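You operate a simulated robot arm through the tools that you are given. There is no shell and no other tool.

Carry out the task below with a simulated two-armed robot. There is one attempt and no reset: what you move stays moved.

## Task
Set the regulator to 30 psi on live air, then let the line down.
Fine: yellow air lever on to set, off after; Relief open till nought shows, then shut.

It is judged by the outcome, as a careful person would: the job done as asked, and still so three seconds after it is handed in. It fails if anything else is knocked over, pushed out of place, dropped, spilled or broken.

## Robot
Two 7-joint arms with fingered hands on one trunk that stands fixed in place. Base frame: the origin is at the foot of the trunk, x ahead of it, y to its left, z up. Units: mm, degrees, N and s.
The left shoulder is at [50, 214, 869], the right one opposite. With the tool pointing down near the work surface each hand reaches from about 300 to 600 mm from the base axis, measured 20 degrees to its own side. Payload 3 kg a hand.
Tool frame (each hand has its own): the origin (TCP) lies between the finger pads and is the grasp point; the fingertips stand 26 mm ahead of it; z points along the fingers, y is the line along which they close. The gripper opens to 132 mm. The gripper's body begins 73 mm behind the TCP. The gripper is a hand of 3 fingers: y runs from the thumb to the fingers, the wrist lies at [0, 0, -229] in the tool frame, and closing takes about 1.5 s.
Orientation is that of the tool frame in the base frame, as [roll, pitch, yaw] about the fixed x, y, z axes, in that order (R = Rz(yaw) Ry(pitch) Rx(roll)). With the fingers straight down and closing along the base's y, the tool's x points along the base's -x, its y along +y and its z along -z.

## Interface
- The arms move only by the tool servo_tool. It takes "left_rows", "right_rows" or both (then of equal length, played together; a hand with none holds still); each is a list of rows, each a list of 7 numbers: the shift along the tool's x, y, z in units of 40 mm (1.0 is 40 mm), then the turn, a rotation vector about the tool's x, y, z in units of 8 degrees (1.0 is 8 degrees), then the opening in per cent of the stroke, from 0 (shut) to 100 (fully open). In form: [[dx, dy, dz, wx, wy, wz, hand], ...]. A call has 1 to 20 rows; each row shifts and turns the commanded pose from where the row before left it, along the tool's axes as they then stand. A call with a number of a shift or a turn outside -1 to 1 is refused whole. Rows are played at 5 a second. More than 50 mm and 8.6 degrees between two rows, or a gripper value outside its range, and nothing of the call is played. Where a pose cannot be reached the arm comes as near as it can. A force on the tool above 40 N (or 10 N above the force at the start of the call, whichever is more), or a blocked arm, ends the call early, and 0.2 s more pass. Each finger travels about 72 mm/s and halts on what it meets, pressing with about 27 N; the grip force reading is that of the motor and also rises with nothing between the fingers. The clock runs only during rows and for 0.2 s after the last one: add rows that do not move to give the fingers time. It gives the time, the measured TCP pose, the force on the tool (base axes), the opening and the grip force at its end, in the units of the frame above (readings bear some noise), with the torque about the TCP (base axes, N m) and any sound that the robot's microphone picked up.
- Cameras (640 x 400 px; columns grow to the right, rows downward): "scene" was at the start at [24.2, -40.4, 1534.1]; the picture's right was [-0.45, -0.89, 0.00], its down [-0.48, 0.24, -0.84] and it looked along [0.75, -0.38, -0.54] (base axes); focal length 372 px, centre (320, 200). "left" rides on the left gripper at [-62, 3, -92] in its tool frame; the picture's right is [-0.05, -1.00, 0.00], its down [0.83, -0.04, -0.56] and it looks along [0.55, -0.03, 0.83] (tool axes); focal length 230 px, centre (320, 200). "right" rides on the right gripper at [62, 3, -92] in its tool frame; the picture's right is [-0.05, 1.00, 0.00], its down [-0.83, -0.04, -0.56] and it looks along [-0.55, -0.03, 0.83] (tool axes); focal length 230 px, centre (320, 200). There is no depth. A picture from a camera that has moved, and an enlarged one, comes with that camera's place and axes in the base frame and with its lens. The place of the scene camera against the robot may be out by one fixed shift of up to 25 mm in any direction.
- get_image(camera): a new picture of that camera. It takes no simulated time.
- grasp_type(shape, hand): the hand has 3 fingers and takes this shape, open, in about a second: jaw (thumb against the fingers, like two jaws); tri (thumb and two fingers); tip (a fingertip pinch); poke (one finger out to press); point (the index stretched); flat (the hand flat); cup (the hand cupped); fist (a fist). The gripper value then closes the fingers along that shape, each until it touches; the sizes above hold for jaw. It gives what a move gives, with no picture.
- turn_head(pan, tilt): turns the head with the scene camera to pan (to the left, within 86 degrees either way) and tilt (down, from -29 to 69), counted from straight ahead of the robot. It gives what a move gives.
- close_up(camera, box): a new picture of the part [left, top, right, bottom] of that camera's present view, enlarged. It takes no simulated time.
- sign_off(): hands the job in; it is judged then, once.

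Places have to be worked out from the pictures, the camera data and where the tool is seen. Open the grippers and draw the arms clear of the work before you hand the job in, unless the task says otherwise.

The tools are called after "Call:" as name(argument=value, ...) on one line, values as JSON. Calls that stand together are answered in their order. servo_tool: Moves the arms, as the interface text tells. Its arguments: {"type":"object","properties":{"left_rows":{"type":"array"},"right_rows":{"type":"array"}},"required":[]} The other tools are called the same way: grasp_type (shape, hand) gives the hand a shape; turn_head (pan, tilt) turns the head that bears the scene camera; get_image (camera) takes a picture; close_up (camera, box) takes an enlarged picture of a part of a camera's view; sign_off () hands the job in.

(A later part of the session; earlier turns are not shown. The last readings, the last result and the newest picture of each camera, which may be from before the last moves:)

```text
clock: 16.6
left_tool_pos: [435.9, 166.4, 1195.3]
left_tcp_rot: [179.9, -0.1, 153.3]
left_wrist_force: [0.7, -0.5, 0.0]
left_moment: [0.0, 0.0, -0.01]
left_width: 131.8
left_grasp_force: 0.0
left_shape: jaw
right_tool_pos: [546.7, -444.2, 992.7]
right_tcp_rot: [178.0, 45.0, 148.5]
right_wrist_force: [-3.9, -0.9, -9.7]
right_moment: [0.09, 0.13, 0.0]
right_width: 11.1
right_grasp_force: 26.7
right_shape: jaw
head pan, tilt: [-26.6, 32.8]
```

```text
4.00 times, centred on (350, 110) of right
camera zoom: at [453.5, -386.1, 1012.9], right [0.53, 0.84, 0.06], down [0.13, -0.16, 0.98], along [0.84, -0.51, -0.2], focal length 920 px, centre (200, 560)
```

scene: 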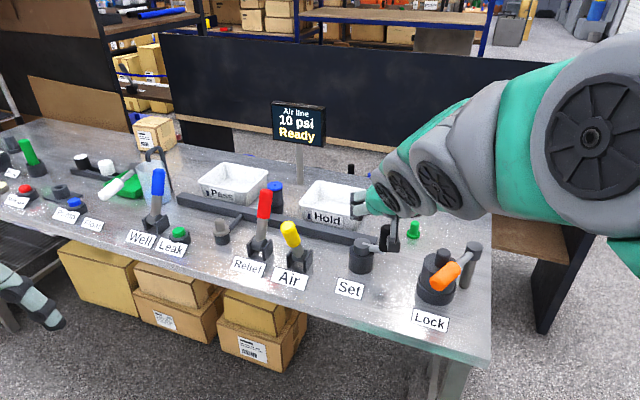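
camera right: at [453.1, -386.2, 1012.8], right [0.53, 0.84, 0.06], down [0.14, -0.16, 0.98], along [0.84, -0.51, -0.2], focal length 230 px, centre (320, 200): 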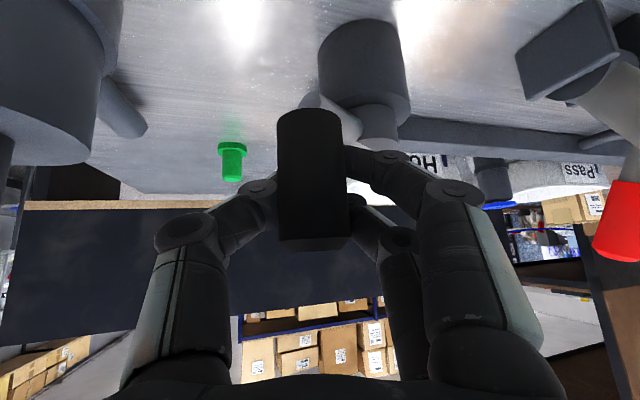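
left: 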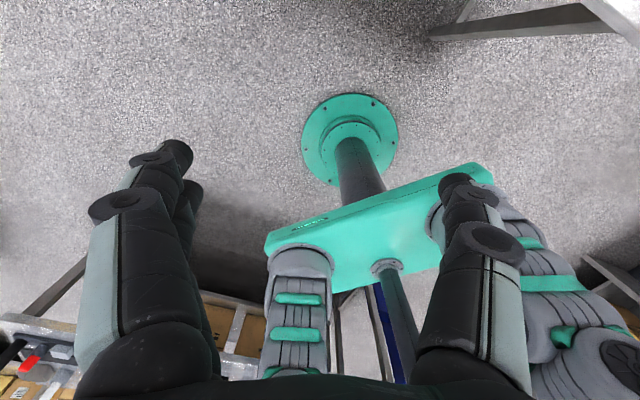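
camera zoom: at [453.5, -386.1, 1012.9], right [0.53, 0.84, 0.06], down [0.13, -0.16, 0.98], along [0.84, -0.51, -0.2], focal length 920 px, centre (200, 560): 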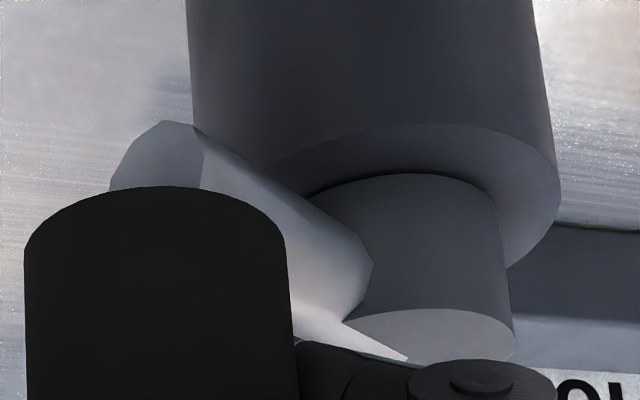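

5 psi is steady here. Since I must now push the crank the other way, I re-grip with the handle properly centred between the pads (12 mm further back).

Call:
servo_tool(right_rows=[[0, 0, 0, 0, 0, 0, 30], [0, 0, 0, 0, 0, 0, 50], [0, 0, 0, 0, 0, 0, 50], [0.21, -0.06, -0.21, 0, 0, 0, 50], [0, 0, 0, 0, 0, 0, 50]])

Call:
get_image(camera="right")

```text
clock: 17.8
left_tool_pos: [436.0, 166.5, 1194.7]
left_tcp_rot: [180.0, 0.0, 153.2]
left_wrist_force: [-0.9, 0.4, -0.3]
left_moment: [-0.01, -0.02, 0.02]
left_width: 131.9
left_grasp_force: 0.1
left_shape: jaw
right_tool_pos: [534.9, -440.5, 990.7]
right_tcp_rot: [178.1, 45.0, 148.4]
right_wrist_force: [-0.2, 0.0, 0.4]
right_moment: [-0.01, 0.03, -0.01]
right_width: 65.5
right_grasp_force: 0.1
right_shape: jaw
head pan, tilt: [-26.6, 32.8]
```

```text
taken
camera right: at [442.3, -382.2, 1012.9], right [0.53, 0.84, 0.06], down [0.13, -0.16, 0.98], along [0.84, -0.51, -0.2], focal length 230 px, centre (320, 200)
```

right: 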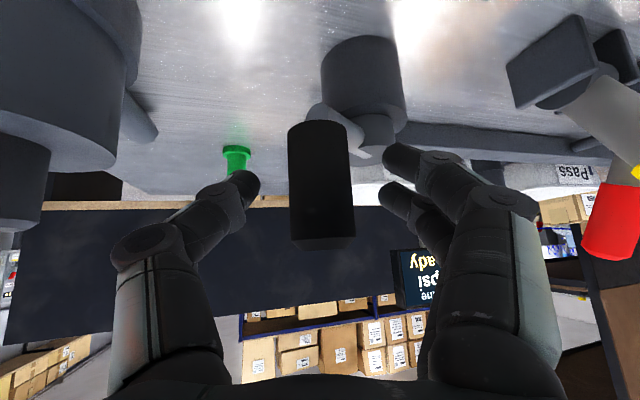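

The handle is now centred at the pads. I close the grip on it.

Call:
servo_tool(right_rows=[[0, 0, 0, 0, 0, 0, 30], [0, 0, 0, 0, 0, 0, 0], [0, 0, 0, 0, 0, 0, 0], [0, 0, 0, 0, 0, 0, 0]])

Call:
get_image(camera="right")

```text
clock: 18.8
left_tool_pos: [435.4, 166.9, 1195.6]
left_tcp_rot: [-180.0, 0.0, 153.3]
left_wrist_force: [-0.4, 0.0, -0.4]
left_moment: [-0.01, 0.0, -0.01]
left_width: 131.9
left_grasp_force: 0.0
left_shape: jaw
right_tool_pos: [534.6, -440.5, 991.3]
right_tcp_rot: [177.9, 45.1, 148.4]
right_wrist_force: [3.4, 0.1, -2.5]
right_moment: [0.02, 0.01, 0.02]
right_width: 21.1
right_grasp_force: 27.6
right_shape: jaw
head pan, tilt: [-26.6, 32.8]
```

```text
taken
camera right: at [442.3, -382.1, 1012.7], right [0.53, 0.84, 0.06], down [0.13, -0.16, 0.98], along [0.84, -0.51, -0.2], focal length 230 px, centre (320, 200)
```

right: 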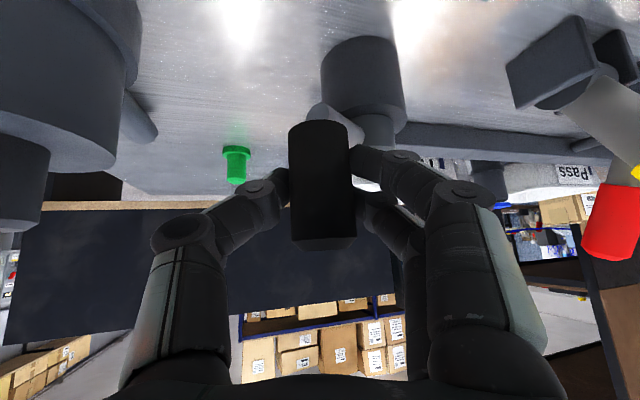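

Grip is good. I now drive the crank counter-clockwise about 50° along its circle and check the reading and forces.

Call:
servo_tool(right_rows=[[-0.116, -0.166, 0.111, 0, 0, 0, 0], [-0.134, -0.136, 0.13, 0, 0, 0, 0], [-0.148, -0.101, 0.146, 0, 0, 0, 0], [-0.158, -0.064, 0.156, 0, 0, 0, 0], [-0.162, -0.024, 0.163, 0, 0, 0, 0]])

Call:
get_image(camera="right")

Call:
close_up(camera="scene", box=[240, 80, 440, 300])

```text
clock: 20.0
left_tool_pos: [436.6, 167.1, 1195.6]
left_tcp_rot: [179.9, 0.1, 153.2]
left_wrist_force: [0.4, 0.3, -0.4]
left_moment: [0.0, 0.0, 0.0]
left_width: 131.7
left_grasp_force: 0.1
left_shape: jaw
right_tool_pos: [558.1, -477.8, 991.6]
right_tcp_rot: [178.0, 45.0, 148.5]
right_wrist_force: [-2.0, -0.1, -7.2]
right_moment: [0.08, 0.13, -0.03]
right_width: 20.8
right_grasp_force: 27.3
right_shape: jaw
head pan, tilt: [-26.6, 32.8]
```

```text
taken
camera right: at [466.6, -419.9, 1013.0], right [0.53, 0.84, 0.06], down [0.14, -0.16, 0.98], along [0.84, -0.51, -0.2], focal length 230 px, centre (320, 200)
```

right: 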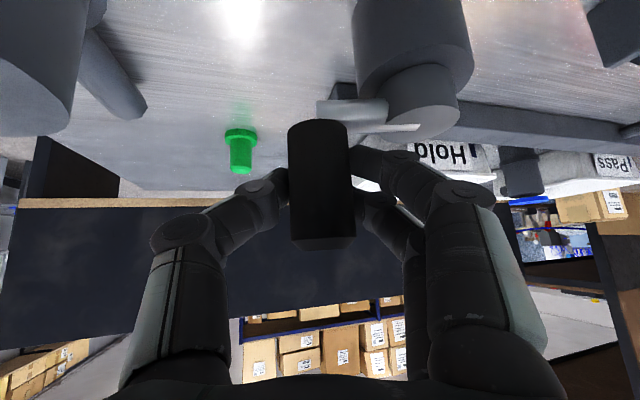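

```text
1.82 times, centred on (340, 190) of scene
camera zoom: at [24.3, -40.5, 1534.1], right [-0.45, -0.89, 0.0], down [-0.48, 0.24, -0.84], along [0.75, -0.38, -0.54], focal length 677 px, centre (284, 218)
```

zoom: 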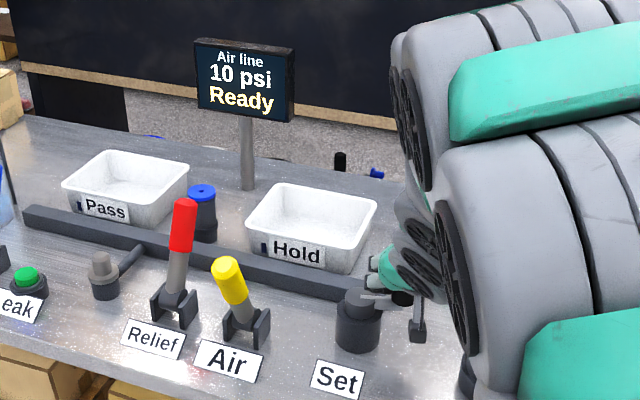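

The crank follows smoothly with low forces; back at 10 psi. I continue counter-clockwise another 50°.

Call:
servo_tool(right_rows=[[-0.162, 0.016, 0.164, 0, 0, 0, 0], [-0.157, 0.056, 0.16, 0, 0, 0, 0], [-0.147, 0.094, 0.151, 0, 0, 0, 0], [-0.132, 0.129, 0.138, 0, 0, 0, 0], [-0.114, 0.16, 0.121, 0, 0, 0, 0]])

Call:
get_image(camera="right")

Call:
close_up(camera="scene", box=[240, 80, 440, 300])

```text
clock: 21.2
left_tool_pos: [435.8, 166.5, 1195.5]
left_tcp_rot: [179.9, 0.0, 153.3]
left_wrist_force: [0.0, -0.8, -0.1]
left_moment: [0.03, -0.01, -0.01]
left_width: 132.0
left_grasp_force: 0.1
left_shape: jaw
right_tool_pos: [602.7, -482.0, 990.8]
right_tcp_rot: [178.0, 44.9, 148.5]
right_wrist_force: [1.7, -14.7, -4.5]
right_moment: [-0.22, 0.13, -0.03]
right_width: 20.4
right_grasp_force: 26.4
right_shape: jaw
head pan, tilt: [-26.6, 32.8]
```

```text
taken
camera right: at [511.1, -424.8, 1013.1], right [0.53, 0.84, 0.06], down [0.13, -0.16, 0.98], along [0.84, -0.51, -0.2], focal length 230 px, centre (320, 200)
```

right: 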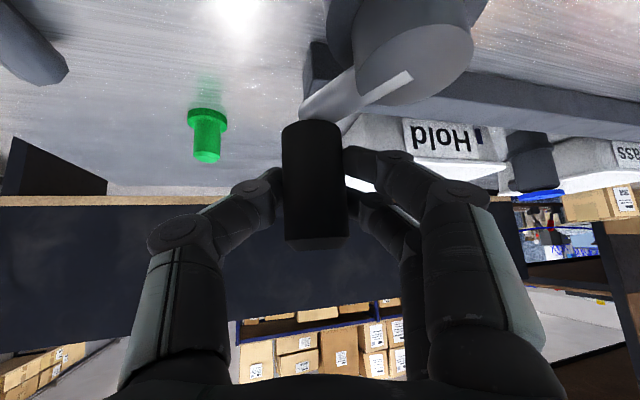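

```text
1.82 times, centred on (340, 190) of scene
camera zoom: at [24.3, -40.7, 1534.1], right [-0.45, -0.89, 0.0], down [-0.48, 0.24, -0.84], along [0.75, -0.38, -0.54], focal length 677 px, centre (284, 218)
```

zoom: 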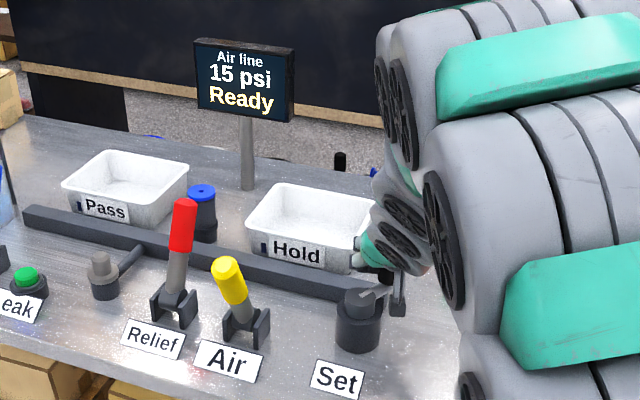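

15 psi now at crank angle ≈−71°. The sideways force shows my circle is ~2–3 mm too tight on this side; I correct and continue in smaller batches.

Call:
servo_tool(right_rows=[[-0.115, 0.133, 0.121, 0, 0, 0, 0], [-0.067, 0.208, 0.076, 0, 0, 0, 0], [-0.041, 0.222, 0.049, 0, 0, 0, 0]])

Call:
get_image(camera="right")

Call:
close_up(camera="scene", box=[240, 80, 440, 300])

```text
clock: 22.0
left_tool_pos: [436.0, 165.4, 1195.0]
left_tcp_rot: [179.9, 0.0, 153.2]
left_wrist_force: [0.0, -0.2, 0.7]
left_moment: [0.0, 0.0, -0.01]
left_width: 131.7
left_grasp_force: 0.0
left_shape: jaw
right_tool_pos: [627.3, -470.2, 991.5]
right_tcp_rot: [178.0, 45.0, 148.5]
right_wrist_force: [16.3, -18.9, -5.0]
right_moment: [-0.29, -0.03, 0.0]
right_width: 20.1
right_grasp_force: 26.7
right_shape: jaw
head pan, tilt: [-26.6, 32.8]
```

```text
taken
camera right: at [534.5, -411.9, 1013.2], right [0.53, 0.84, 0.06], down [0.13, -0.16, 0.98], along [0.84, -0.51, -0.2], focal length 230 px, centre (320, 200)
```

right: 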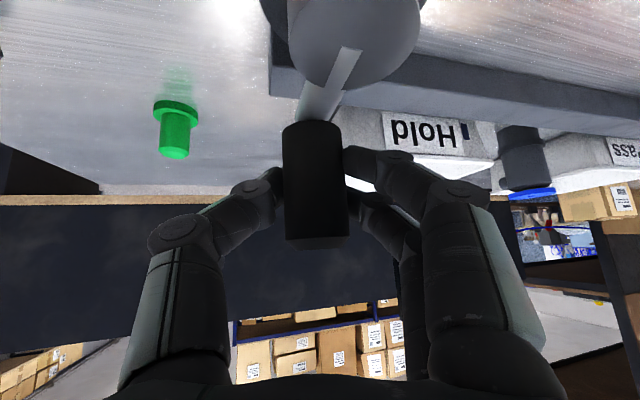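

```text
1.82 times, centred on (340, 190) of scene
camera zoom: at [24.6, -40.8, 1534.1], right [-0.45, -0.89, 0.0], down [-0.48, 0.24, -0.84], along [0.75, -0.38, -0.54], focal length 677 px, centre (284, 218)
```

zoom: 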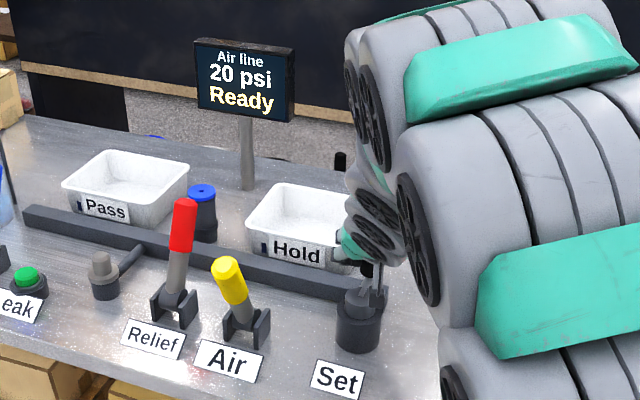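

20 psi at ≈−46°. A radial pull of 25 N shows the crank radius is nearer 57 mm, so I widen the circle (centre ≈[590.5,-431.5]) and go on.

Call:
servo_tool(right_rows=[[-0.089, 0.179, 0.096, 0, 0, 0, 0], [-0.007, 0.199, 0.014, 0, 0, 0, 0], [0.014, 0.196, -0.007, 0, 0, 0, 0]])

Call:
close_up(camera="scene", box=[240, 80, 440, 300])

```text
clock: 22.8
left_tool_pos: [434.8, 166.4, 1194.8]
left_tcp_rot: [179.9, -0.1, 153.2]
left_wrist_force: [0.1, 0.3, 0.2]
left_moment: [0.0, -0.02, -0.02]
left_width: 132.1
left_grasp_force: 0.0
left_shape: jaw
right_tool_pos: [642.3, -451.4, 990.9]
right_tcp_rot: [178.1, 44.9, 148.5]
right_wrist_force: [-10.4, 2.2, 3.1]
right_moment: [0.02, 0.17, -0.03]
right_width: 21.1
right_grasp_force: 27.0
right_shape: jaw
head pan, tilt: [-26.6, 32.8]
```

```text
1.82 times, centred on (340, 190) of scene
camera zoom: at [24.0, -40.4, 1534.2], right [-0.45, -0.89, 0.0], down [-0.48, 0.24, -0.84], along [0.75, -0.38, -0.54], focal length 677 px, centre (284, 218)
```

zoom: 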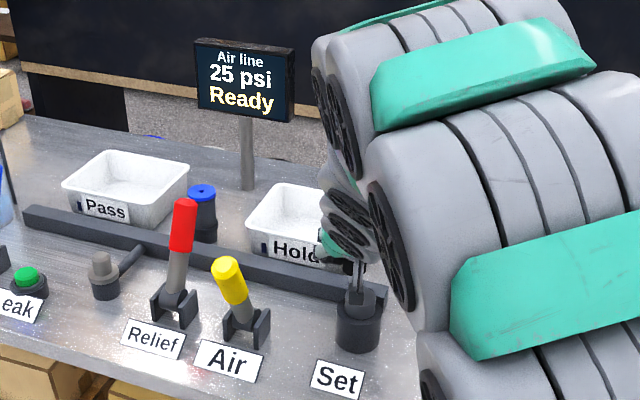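

25 psi at about −22°. I continue in smaller steps, checking the display each time.

Call:
servo_tool(right_rows=[[0.025, 0.18, -0.02, 0, 0, 0, 0], [0.05, 0.186, -0.044, 0, 0, 0, 0], [0, 0, 0, 0, 0, 0, 0]])

Call:
close_up(camera="scene", box=[240, 80, 440, 300])

```text
clock: 23.6
left_tool_pos: [435.7, 166.1, 1194.2]
left_tcp_rot: [180.0, 0.0, 153.2]
left_wrist_force: [-0.3, 0.1, 0.6]
left_moment: [-0.01, -0.01, 0.0]
left_width: 132.0
left_grasp_force: 0.1
left_shape: jaw
right_tool_pos: [645.7, -437.3, 991.0]
right_tcp_rot: [178.0, 45.0, 148.4]
right_wrist_force: [-7.6, 0.3, -2.7]
right_moment: [0.01, 0.19, -0.01]
right_width: 20.8
right_grasp_force: 26.4
right_shape: jaw
head pan, tilt: [-26.6, 32.8]
```

```text
1.82 times, centred on (340, 190) of scene
camera zoom: at [24.2, -40.5, 1534.1], right [-0.45, -0.89, 0.0], down [-0.48, 0.24, -0.84], along [0.75, -0.38, -0.54], focal length 677 px, centre (284, 218)
```

zoom: 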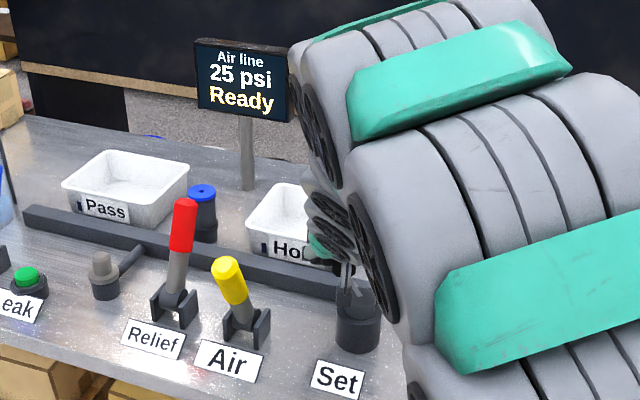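

Still 25 psi at −6°. One more 8° step.

Call:
servo_tool(right_rows=[[0.067, 0.171, -0.062, 0, 0, 0, 0], [0, 0, 0, 0, 0, 0, 0], [0, 0, 0, 0, 0, 0, 0]])

Call:
close_up(camera="scene", box=[240, 80, 440, 300])

Call:
get_image(camera="right")

```text
clock: 24.4
left_tool_pos: [435.1, 166.4, 1194.6]
left_tcp_rot: [-179.9, -0.1, 153.2]
left_wrist_force: [-0.6, 0.9, 0.0]
left_moment: [0.03, -0.02, -0.02]
left_width: 132.0
left_grasp_force: 0.2
left_shape: jaw
right_tool_pos: [646.8, -430.3, 990.8]
right_tcp_rot: [178.1, 44.9, 148.5]
right_wrist_force: [-4.9, -0.7, -2.5]
right_moment: [0.02, 0.16, -0.04]
right_width: 20.9
right_grasp_force: 26.9
right_shape: jaw
head pan, tilt: [-26.6, 32.8]
```

```text
1.82 times, centred on (340, 190) of scene
camera zoom: at [24.2, -40.5, 1534.1], right [-0.45, -0.89, 0.0], down [-0.48, 0.24, -0.84], along [0.75, -0.38, -0.54], focal length 677 px, centre (284, 218)
```

zoom: 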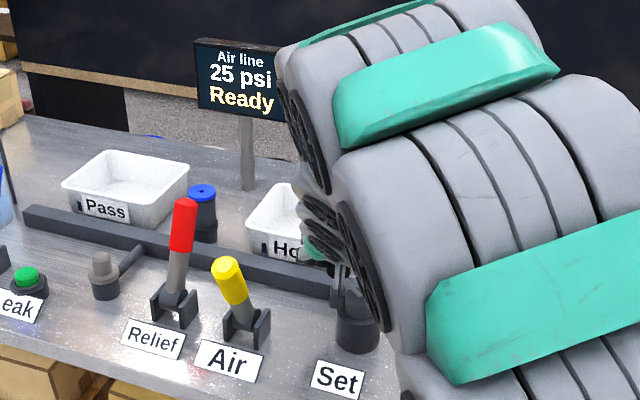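

```text
taken
camera right: at [553.7, -371.9, 1012.8], right [0.53, 0.84, 0.06], down [0.13, -0.16, 0.98], along [0.84, -0.51, -0.2], focal length 230 px, centre (320, 200)
```

right: 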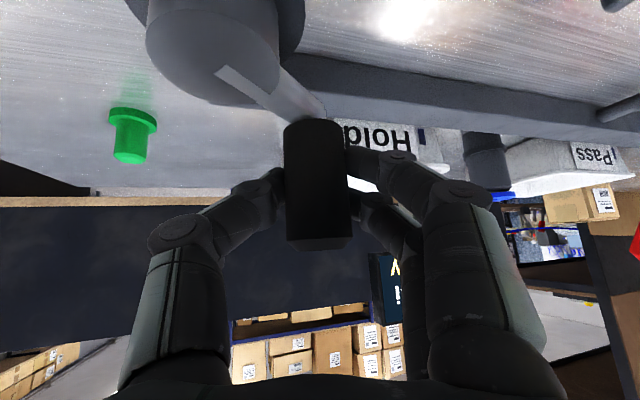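

Still 25 psi near 1°. Another 8° step.

Call:
servo_tool(right_rows=[[0.083, 0.157, -0.078, 0, 0, 0, 0], [0, 0, 0, 0, 0, 0, 0], [0, 0, 0, 0, 0, 0, 0]])

Call:
close_up(camera="scene", box=[240, 80, 340, 150])

```text
clock: 25.2
left_tool_pos: [436.1, 167.4, 1194.4]
left_tcp_rot: [-180.0, 0.0, 153.1]
left_wrist_force: [0.4, -0.7, -0.9]
left_moment: [0.01, -0.01, -0.01]
left_width: 131.9
left_grasp_force: 0.1
left_shape: jaw
right_tool_pos: [646.3, -421.8, 992.5]
right_tcp_rot: [178.0, 44.9, 148.5]
right_wrist_force: [-5.4, -0.5, -5.0]
right_moment: [0.04, 0.2, -0.03]
right_width: 20.8
right_grasp_force: 27.2
right_shape: jaw
head pan, tilt: [-26.6, 32.8]
```

```text
5.71 times, centred on (290, 115) of scene
camera zoom: at [24.2, -40.5, 1534.1], right [-0.45, -0.89, 0.0], down [-0.48, 0.24, -0.84], along [0.75, -0.38, -0.54], focal length 2128 px, centre (491, 686)
```

zoom: 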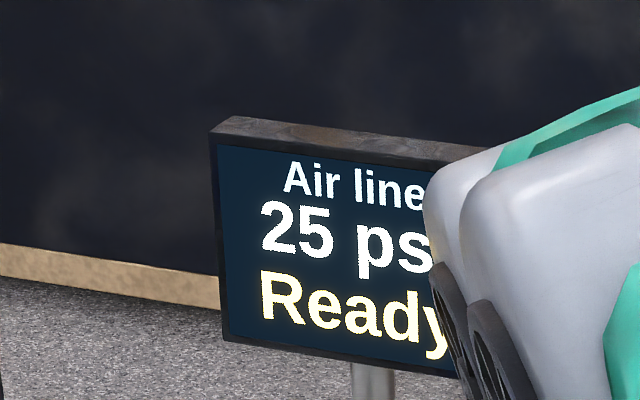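

Still 25 psi at ≈10°. Another 8° step.

Call:
servo_tool(right_rows=[[0.098, 0.139, -0.093, 0, 0, 0, 0], [0, 0, 0, 0, 0, 0, 0], [0, 0, 0, 0, 0, 0, 0]])

Call:
close_up(camera="scene", box=[240, 80, 340, 150])

```text
clock: 26.0
left_tool_pos: [436.4, 166.9, 1195.3]
left_tcp_rot: [180.0, 0.0, 153.1]
left_wrist_force: [0.1, 0.0, -0.5]
left_moment: [0.01, -0.01, -0.02]
left_width: 131.8
left_grasp_force: 0.0
left_shape: jaw
right_tool_pos: [642.8, -414.1, 991.3]
right_tcp_rot: [178.0, 45.0, 148.5]
right_wrist_force: [-4.7, -1.0, -4.7]
right_moment: [0.04, 0.22, -0.02]
right_width: 21.2
right_grasp_force: 27.1
right_shape: jaw
head pan, tilt: [-26.6, 32.8]
```

```text
5.71 times, centred on (290, 115) of scene
camera zoom: at [24.2, -40.5, 1534.1], right [-0.45, -0.89, 0.0], down [-0.48, 0.24, -0.84], along [0.75, -0.38, -0.54], focal length 2128 px, centre (491, 686)
```

zoom: 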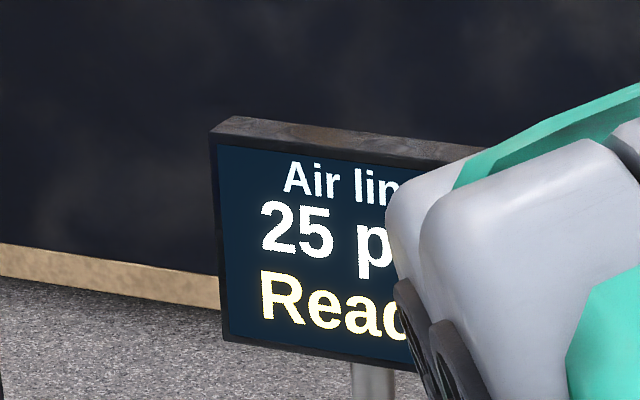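

Still 25 psi at ≈18°. Another 8° step.

Call:
servo_tool(right_rows=[[0.11, 0.12, -0.106, 0, 0, 0, 0], [0, 0, 0, 0, 0, 0, 0], [0, 0, 0, 0, 0, 0, 0]])

Call:
close_up(camera="scene", box=[240, 80, 340, 150])

```text
clock: 26.8
left_tool_pos: [436.4, 168.2, 1195.3]
left_tcp_rot: [180.0, 0.0, 153.2]
left_wrist_force: [0.9, -0.3, -0.6]
left_moment: [-0.04, 0.01, -0.03]
left_width: 132.1
left_grasp_force: 0.1
left_shape: jaw
right_tool_pos: [640.7, -407.9, 992.3]
right_tcp_rot: [178.0, 45.0, 148.5]
right_wrist_force: [-4.8, -2.6, -4.1]
right_moment: [0.04, 0.19, -0.03]
right_width: 21.0
right_grasp_force: 27.4
right_shape: jaw
head pan, tilt: [-26.6, 32.8]
```

```text
5.71 times, centred on (290, 115) of scene
camera zoom: at [24.2, -40.5, 1534.1], right [-0.45, -0.89, 0.0], down [-0.48, 0.24, -0.84], along [0.75, -0.38, -0.54], focal length 2128 px, centre (491, 686)
```

zoom: 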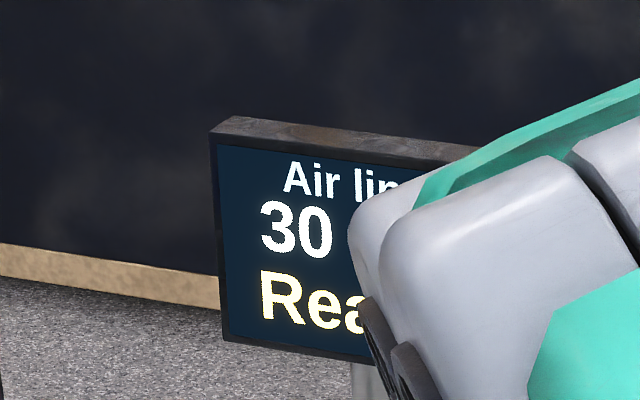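

30 psi appears at ≈25°. The bands are about 45° wide, so the middle of the 30 band should be near 45°; I turn on to there.

Call:
servo_tool(right_rows=[[0.149, 0.122, -0.146, 0, 0, 0, 0], [0.163, 0.081, -0.161, 0, 0, 0, 0], [0, 0, 0, 0, 0, 0, 0], [0, 0, 0, 0, 0, 0, 0]])

Call:
close_up(camera="scene", box=[240, 80, 340, 150])

Call:
get_image(camera="right")

```text
clock: 27.8
left_tool_pos: [435.2, 166.0, 1194.5]
left_tcp_rot: [180.0, 0.0, 153.2]
left_wrist_force: [-0.2, -0.2, 0.2]
left_moment: [-0.03, -0.02, 0.0]
left_width: 131.8
left_grasp_force: 0.0
left_shape: jaw
right_tool_pos: [629.5, -390.3, 992.0]
right_tcp_rot: [178.0, 44.9, 148.5]
right_wrist_force: [-5.8, -5.1, -1.4]
right_moment: [-0.07, 0.17, -0.05]
right_width: 21.1
right_grasp_force: 27.4
right_shape: jaw
head pan, tilt: [-26.6, 32.8]
```

```text
5.71 times, centred on (290, 115) of scene
camera zoom: at [24.2, -40.5, 1534.1], right [-0.45, -0.89, 0.0], down [-0.48, 0.24, -0.84], along [0.75, -0.38, -0.54], focal length 2128 px, centre (491, 686)
```

zoom: 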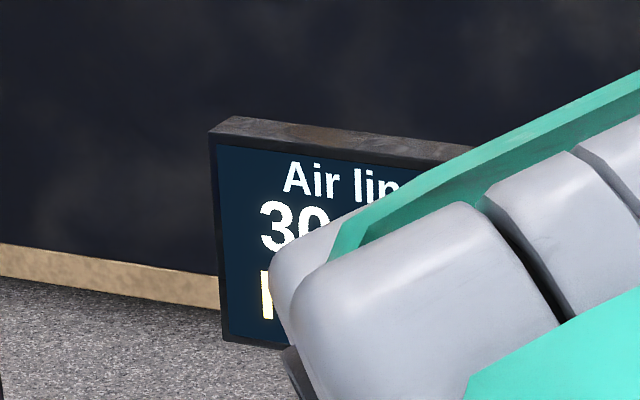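

```text
taken
camera right: at [537.8, -333.5, 1012.9], right [0.53, 0.84, 0.06], down [0.14, -0.16, 0.98], along [0.84, -0.51, -0.2], focal length 230 px, centre (320, 200)
```

right: 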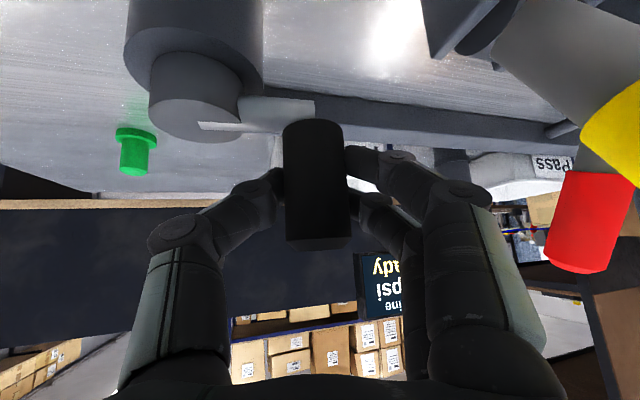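

The digits still show 30 at ≈46°. I release the handle and back the hand off along its axis.

Call:
servo_tool(right_rows=[[0, 0, 0, 0, 0, 0, 25], [0, 0, 0, 0, 0, 0, 40], [0, 0, 0, 0, 0, 0, 55], [0, 0, 0, 0, 0, 0, 55], [0, 0, -0.8, 0, 0, 0, 55], [0, 0, -0.9, 0, 0, 0, 55], [0, -0.3, -0.9, 0, 0, 0, 55], [0, -0.5, -0.8, 0, 0, 0, 55]])

Call:
get_image(camera="right")

Call:
get_image(camera="scene")

```text
clock: 29.6
left_tool_pos: [436.3, 166.6, 1195.7]
left_tcp_rot: [-180.0, 0.0, 153.2]
left_wrist_force: [0.8, -0.2, 0.6]
left_moment: [0.01, -0.02, -0.01]
left_width: 132.0
left_grasp_force: 0.0
left_shape: jaw
right_tool_pos: [530.8, -372.2, 1087.1]
right_tcp_rot: [178.0, 44.9, 148.5]
right_wrist_force: [0.5, -1.1, -0.7]
right_moment: [-0.04, -0.01, 0.01]
right_width: 72.0
right_grasp_force: 0.0
right_shape: jaw
head pan, tilt: [-26.6, 32.8]
```

```text
taken
camera right: at [436.9, -315.5, 1108.8], right [0.53, 0.84, 0.06], down [0.14, -0.16, 0.98], along [0.84, -0.51, -0.2], focal length 230 px, centre (320, 200)
```

right: 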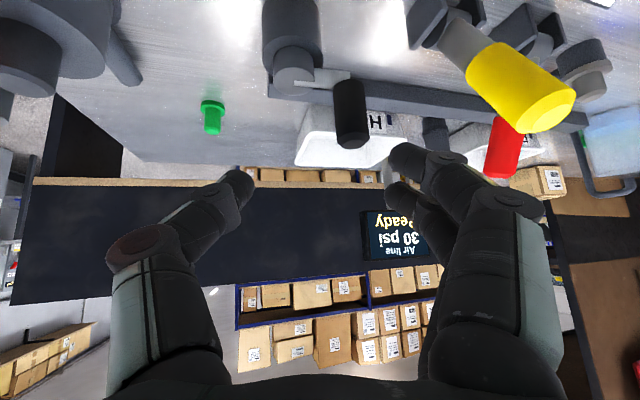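

```text
taken
```

scene: 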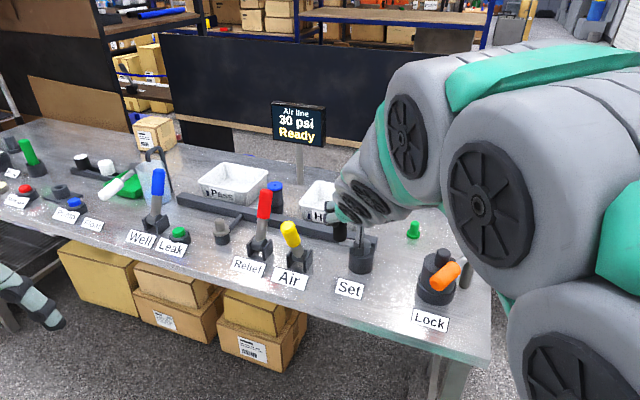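

Released; I check the display and crank position up close before turning the air off.

Call:
close_up(camera="scene", box=[250, 90, 350, 160])

Call:
close_up(camera="right", box=[240, 0, 600, 200])

Call:
close_up(camera="scene", box=[230, 180, 350, 300])

```text
5.71 times, centred on (300, 125) of scene
camera zoom: at [24.2, -40.4, 1534.1], right [-0.45, -0.89, 0.0], down [-0.48, 0.24, -0.84], along [0.75, -0.38, -0.54], focal length 2128 px, centre (434, 629)
```

zoom: 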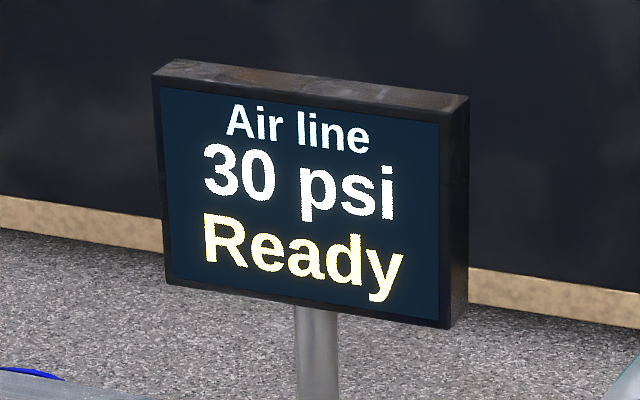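

```text
1.78 times, centred on (420, 100) of right
camera zoom: at [436.9, -315.5, 1108.8], right [0.53, 0.84, 0.06], down [0.14, -0.16, 0.98], along [0.84, -0.51, -0.2], focal length 409 px, centre (142, 378)
```

zoom: 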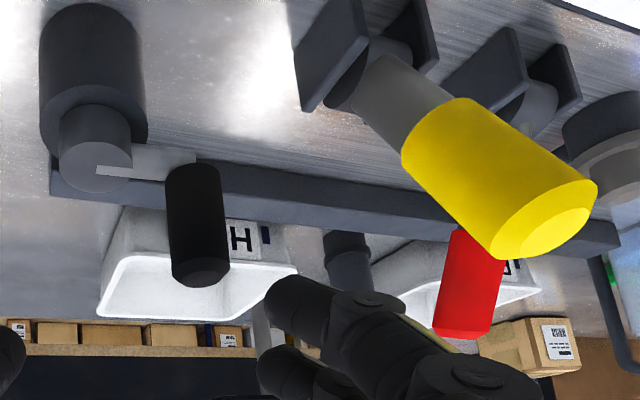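

```text
3.33 times, centred on (290, 240) of scene
camera zoom: at [24.2, -40.4, 1534.1], right [-0.45, -0.89, 0.0], down [-0.48, 0.24, -0.84], along [0.75, -0.38, -0.54], focal length 1242 px, centre (420, 67)
```

zoom: 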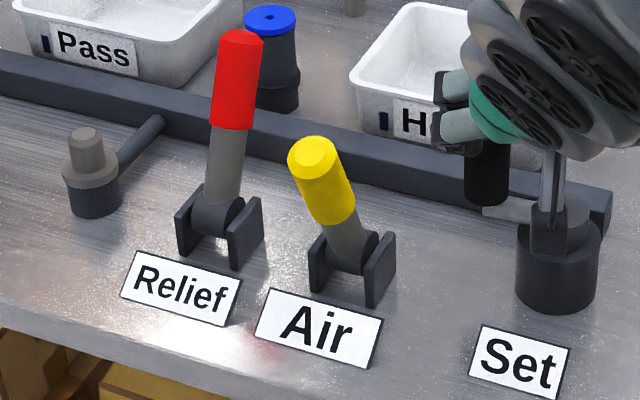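

30 psi is steady with the crank near 42°, well inside the band. Now I bring the hand back over to the Air lever (tip now ≈[619,-261,1037]), restoring the earlier tilt.

Call:
servo_tool(right_rows=[[-0.62, 0, -0.616, 0, 0, 0, 55], [-0.62, 0, -0.616, 0, 0, 0, 55], [0, 0.8, -0.4, 0.58, -0.417, 0.41, 55], [0, 0.8, -0.4, 0.58, -0.417, 0.41, 55], [0, 0.8, -0.4, 0.58, -0.417, 0.41, 55]])

Call:
get_image(camera="scene")

```text
clock: 30.8
left_tool_pos: [435.3, 167.5, 1196.8]
left_tcp_rot: [180.0, 0.0, 153.2]
left_wrist_force: [0.4, 0.6, 0.0]
left_moment: [-0.02, 0.01, 0.0]
left_width: 131.9
left_grasp_force: 0.0
left_shape: jaw
right_tool_pos: [555.3, -275.8, 1189.7]
right_tcp_rot: [180.0, 54.9, 132.9]
right_wrist_force: [-0.3, -0.5, -0.5]
right_moment: [-0.01, 0.01, 0.02]
right_width: 72.1
right_grasp_force: 0.1
right_shape: jaw
head pan, tilt: [-26.6, 32.8]
```

```text
taken
```

scene: 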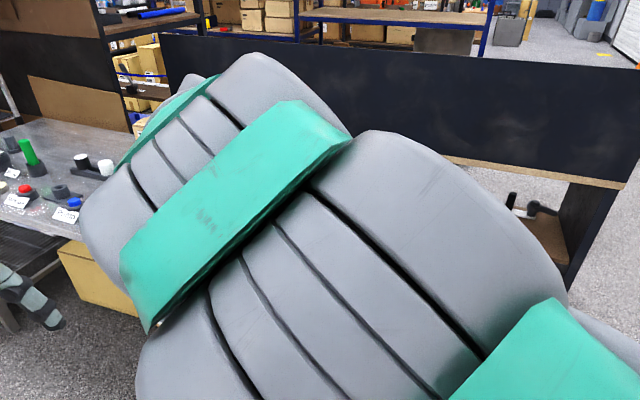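

I lower to the pre-grasp spot about 100 mm in front of the yellow handle.

Call:
servo_tool(right_rows=[[0.75, 0.356, 0.23, 0, 0, 0, 55], [0.75, 0.356, 0.23, 0, 0, 0, 55], [0.75, 0.356, 0.23, 0, 0, 0, 55], [0.75, 0.356, 0.23, 0, 0, 0, 55]])

Call:
get_image(camera="right")

Call:
get_image(camera="scene")

```text
clock: 31.8
left_tool_pos: [434.3, 167.3, 1194.4]
left_tcp_rot: [180.0, 0.0, 153.2]
left_wrist_force: [-0.2, -0.3, 0.5]
left_moment: [-0.03, 0.02, 0.02]
left_width: 131.7
left_grasp_force: 0.1
left_shape: jaw
right_tool_pos: [570.8, -209.4, 1071.0]
right_tcp_rot: [180.0, 54.9, 133.1]
right_wrist_force: [0.0, -0.2, 0.6]
right_moment: [0.03, -0.01, -0.04]
right_width: 72.2
right_grasp_force: 0.1
right_shape: jaw
head pan, tilt: [-26.6, 32.8]
```

```text
taken
camera right: at [497.5, -124.7, 1073.4], right [0.75, 0.66, 0.04], down [-0.02, -0.05, 1.0], along [0.66, -0.75, -0.02], focal length 230 px, centre (320, 200)
```

right: 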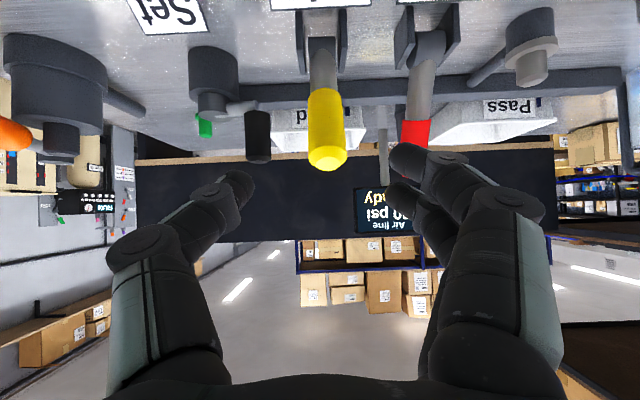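

```text
taken
```

scene: 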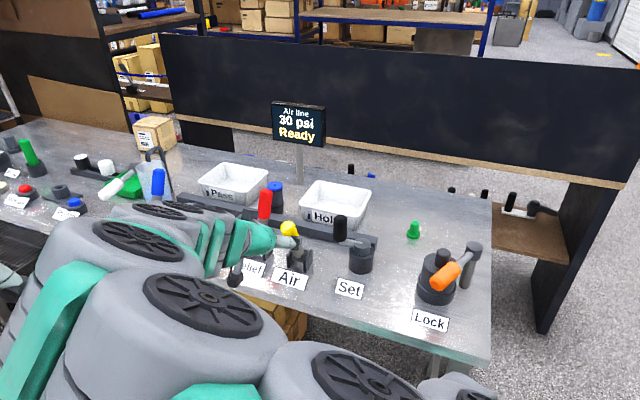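

Still 30 psi, and the yellow handle is ahead, about 4–5 mm to +y. I advance onto it and grip.

Call:
servo_tool(right_rows=[[0, 0.05, 0.8, 0, 0, 0, 55], [0, 0.05, 0.8, 0, 0, 0, 55], [0, 0, 0.8, 0, 0, 0, 55], [0, 0, 0, 0, 0, 0, 55]])

Call:
get_image(camera="right")

```text
clock: 32.8
left_tool_pos: [436.0, 166.7, 1195.6]
left_tcp_rot: [179.9, 0.0, 153.2]
left_wrist_force: [-0.6, 0.3, -0.5]
left_moment: [-0.01, 0.02, 0.0]
left_width: 131.9
left_grasp_force: 0.0
left_shape: jaw
right_tool_pos: [627.4, -265.6, 1016.0]
right_tcp_rot: [-180.0, 54.9, 132.9]
right_wrist_force: [-0.4, -0.5, -0.6]
right_moment: [0.01, -0.03, 0.03]
right_width: 72.1
right_grasp_force: 0.1
right_shape: jaw
head pan, tilt: [-26.6, 32.8]
```

```text
taken
camera right: at [554.5, -180.0, 1017.6], right [0.75, 0.66, 0.04], down [-0.02, -0.05, 1.0], along [0.66, -0.75, -0.02], focal length 230 px, centre (320, 200)
```

right: 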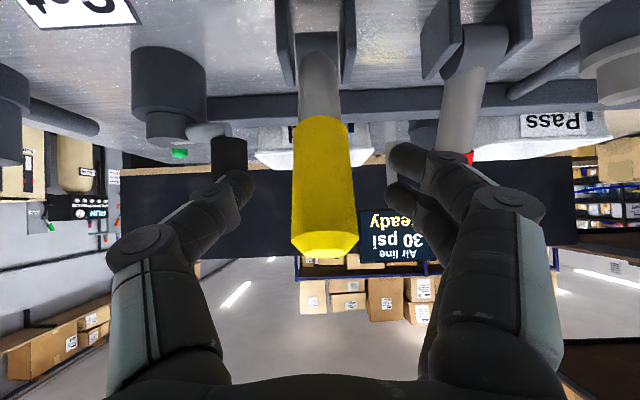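

The handle lies right between the pads. I close the grip, then push it along its arc away from the robot, first to about upright.

Call:
servo_tool(right_rows=[[0, 0, 0, 0, 0, 0, 30], [0, 0, 0, 0, 0, 0, 0], [0, 0, 0, 0, 0, 0, 0], [0, 0, 0, 0, 0, 0, 0], [-0.304, 0, 0.211, 0, 0, 0, 0], [-0.281, 0, 0.261, 0, 0, 0, 0], [-0.238, 0, 0.291, 0, 0, 0, 0]])

Call:
get_image(camera="right")

Call:
close_up(camera="scene", box=[220, 90, 420, 290])

```text
clock: 34.4
left_tool_pos: [436.4, 167.1, 1195.5]
left_tcp_rot: [-180.0, 0.0, 153.3]
left_wrist_force: [0.0, 0.0, 0.3]
left_moment: [0.01, -0.02, 0.01]
left_width: 132.2
left_grasp_force: 0.0
left_shape: jaw
right_tool_pos: [657.0, -296.3, 1023.7]
right_tcp_rot: [180.0, 54.8, 133.0]
right_wrist_force: [-7.1, 4.8, -8.8]
right_moment: [0.62, 0.53, -0.04]
right_width: 24.0
right_grasp_force: 26.5
right_shape: jaw
head pan, tilt: [-26.6, 32.8]
```

```text
taken
camera right: at [584.4, -211.4, 1026.2], right [0.75, 0.66, 0.04], down [-0.01, -0.05, 1.0], along [0.66, -0.75, -0.03], focal length 230 px, centre (320, 200)
```

right: 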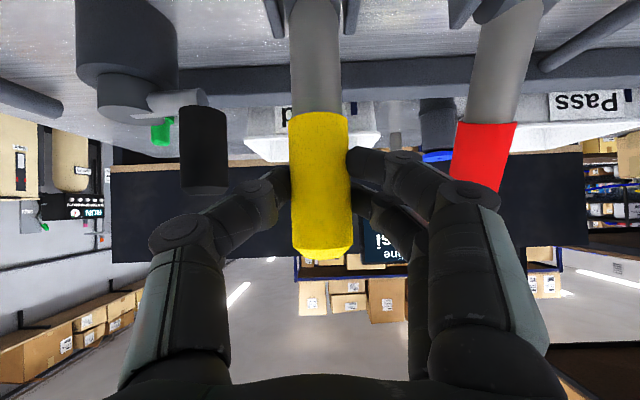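

```text
2.00 times, centred on (320, 190) of scene
camera zoom: at [24.3, -40.4, 1534.1], right [-0.45, -0.89, 0.0], down [-0.48, 0.24, -0.84], along [0.75, -0.38, -0.54], focal length 745 px, centre (320, 220)
```

zoom: 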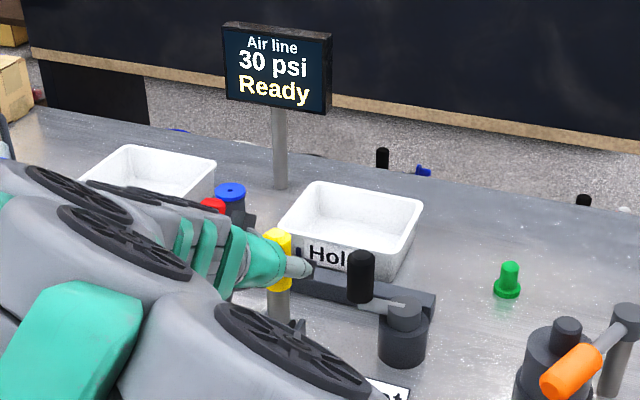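

Forces are low and the lever is upright. I continue pushing to the off stop.

Call:
servo_tool(right_rows=[[-0.193, 0, 0.323, 0, 0, 0, 0], [-0.15, 0, 0.353, 0, 0, 0, 0], [-0.08, 0, 0.25, 0, 0, 0, 0]])

Call:
get_image(camera="right")

Call:
close_up(camera="scene", box=[220, 90, 420, 290])

```text
clock: 35.2
left_tool_pos: [436.6, 167.4, 1194.7]
left_tcp_rot: [-179.9, 0.0, 153.3]
left_wrist_force: [-0.5, -0.2, -0.3]
left_moment: [0.0, 0.0, -0.02]
left_width: 131.8
left_grasp_force: 0.2
left_shape: jaw
right_tool_pos: [684.3, -325.9, 1016.5]
right_tcp_rot: [180.0, 54.8, 133.0]
right_wrist_force: [-13.3, 12.9, -28.0]
right_moment: [0.87, 0.61, -0.03]
right_width: 24.4
right_grasp_force: 26.5
right_shape: jaw
head pan, tilt: [-26.6, 32.8]
```

```text
taken
camera right: at [611.8, -240.9, 1019.1], right [0.75, 0.66, 0.04], down [-0.01, -0.05, 1.0], along [0.66, -0.75, -0.03], focal length 230 px, centre (320, 200)
```

right: 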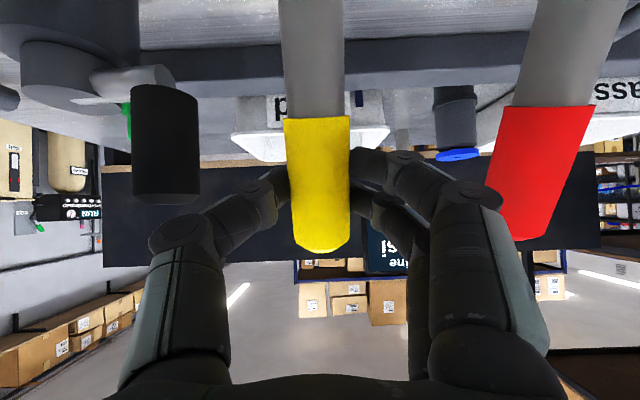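

```text
2.00 times, centred on (320, 190) of scene
camera zoom: at [24.4, -40.4, 1534.1], right [-0.45, -0.89, 0.0], down [-0.48, 0.24, -0.84], along [0.75, -0.38, -0.54], focal length 745 px, centre (320, 220)
```

zoom: 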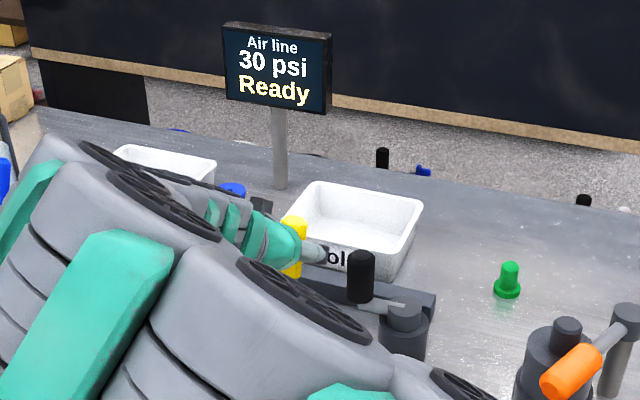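

The hand is back at the spot where the lever was first gripped, and the resistance shows it's about at its stop. I give a small extra push down-forward, then release and back off.

Call:
servo_tool(right_rows=[[0.039, 0, 0.11, 0, 0, 0, 0], [0, 0, 0, 0, 0, 0, 0]])

Call:
close_up(camera="right", box=[240, 0, 400, 260])

```text
clock: 35.8
left_tool_pos: [435.2, 167.1, 1195.4]
left_tcp_rot: [-179.9, 0.0, 153.3]
left_wrist_force: [0.2, 0.2, 0.7]
left_moment: [-0.02, 0.02, 0.01]
left_width: 131.8
left_grasp_force: 0.1
left_shape: jaw
right_tool_pos: [686.9, -327.0, 1014.1]
right_tcp_rot: [179.9, 55.0, 132.9]
right_wrist_force: [-7.2, 8.3, -4.2]
right_moment: [0.64, 0.4, -0.05]
right_width: 24.6
right_grasp_force: 27.0
right_shape: jaw
head pan, tilt: [-26.6, 32.8]
```

```text
1.54 times, centred on (320, 130) of right
camera zoom: at [613.7, -243.4, 1016.3], right [0.75, 0.66, 0.04], down [-0.02, -0.05, 1.0], along [0.66, -0.75, -0.02], focal length 354 px, centre (320, 308)
```

zoom: 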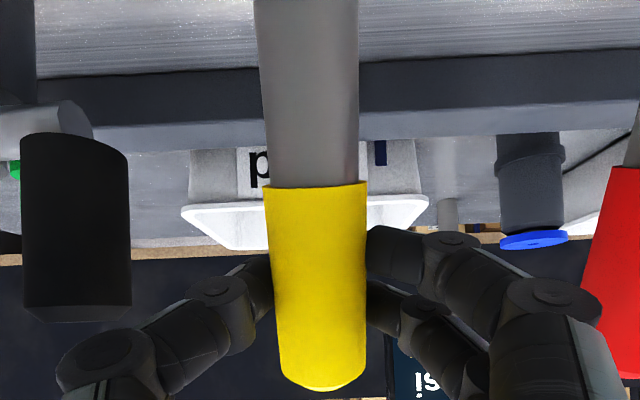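

Force is now low. I open moderately (the Set crank handle is near the thumb side) and back straight out.

Call:
servo_tool(right_rows=[[0, 0, 0, 0, 0, 0, 25], [0, 0, 0, 0, 0, 0, 45], [0, 0, 0, 0, 0, 0, 45], [0, 0, -0.75, 0, 0, 0, 45], [0, 0, -1, 0, 0, 0, 45], [0, 0, -1, 0, 0, 0, 45]])

Call:
get_image(camera="right")

Call:
close_up(camera="scene", box=[220, 90, 420, 290])

```text
clock: 37.2
left_tool_pos: [436.0, 166.6, 1194.1]
left_tcp_rot: [180.0, 0.1, 153.3]
left_wrist_force: [0.0, -0.5, 0.0]
left_moment: [0.04, -0.04, -0.02]
left_width: 132.1
left_grasp_force: 0.0
left_shape: jaw
right_tool_pos: [624.4, -262.3, 1076.2]
right_tcp_rot: [180.0, 54.8, 132.9]
right_wrist_force: [-0.2, -0.1, 1.1]
right_moment: [-0.01, 0.01, 0.05]
right_width: 58.8
right_grasp_force: 0.1
right_shape: jaw
head pan, tilt: [-26.6, 32.8]
```

```text
taken
camera right: at [551.9, -178.0, 1078.9], right [0.75, 0.66, 0.04], down [-0.02, -0.05, 1.0], along [0.66, -0.75, -0.02], focal length 230 px, centre (320, 200)
```

right: 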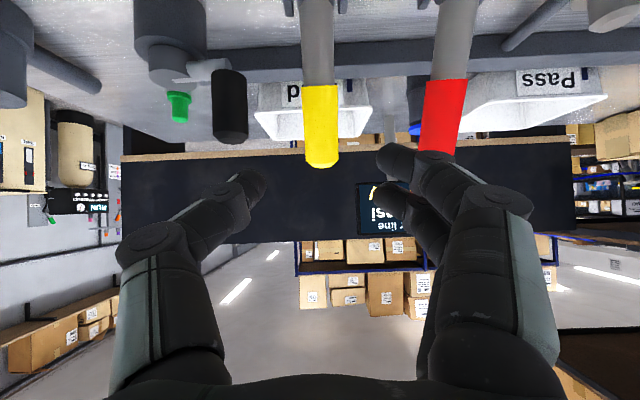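

```text
2.00 times, centred on (320, 190) of scene
camera zoom: at [24.2, -40.4, 1534.1], right [-0.45, -0.89, 0.0], down [-0.48, 0.24, -0.84], along [0.75, -0.38, -0.54], focal length 745 px, centre (320, 220)
```

zoom: 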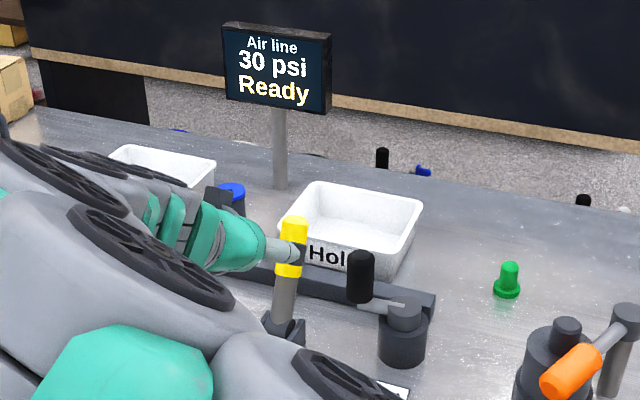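

The Air lever is back at its original off lean and 30 psi is trapped in the line. Next is Relief (handle ≈[761,-256,1014]); I move left with a slightly flatter, more outward-pointing hand to get the reach.

Call:
servo_tool(right_rows=[[0.12, 0.727, 0.177, -0.41, -0.417, -0.287, 50], [0.12, 0.727, 0.177, -0.41, -0.417, -0.287, 50], [0.12, 0.727, 0.177, -0.41, -0.417, -0.287, 50], [0, 0, 0, 0, 0, 0, 50]])

Call:
get_image(camera="right")

Call:
get_image(camera="scene")

```text
clock: 38.2
left_tool_pos: [435.4, 167.2, 1195.6]
left_tcp_rot: [-179.9, 0.1, 153.1]
left_wrist_force: [-0.6, 0.4, 0.0]
left_moment: [0.0, -0.03, 0.0]
left_width: 131.9
left_grasp_force: 0.0
left_shape: jaw
right_tool_pos: [692.3, -204.8, 1053.6]
right_tcp_rot: [-177.6, 64.8, 147.1]
right_wrist_force: [0.2, 0.4, -0.5]
right_moment: [0.0, -0.01, 0.0]
right_width: 65.4
right_grasp_force: 0.1
right_shape: jaw
head pan, tilt: [-26.6, 32.8]
```

```text
taken
camera right: at [604.1, -138.6, 1035.8], right [0.59, 0.81, 0.03], down [-0.14, 0.06, 0.99], along [0.79, -0.59, 0.15], focal length 230 px, centre (320, 200)
```

right: 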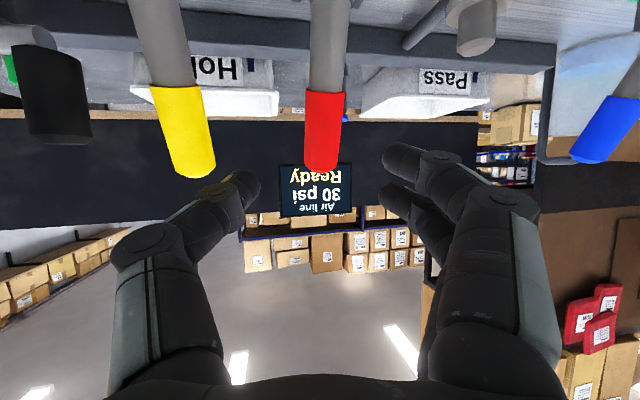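

```text
taken
```

scene: 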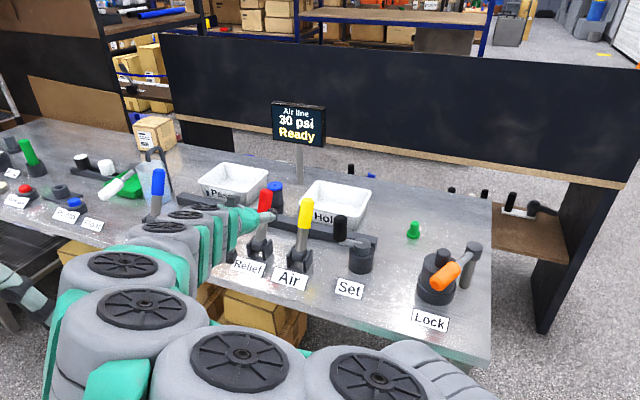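

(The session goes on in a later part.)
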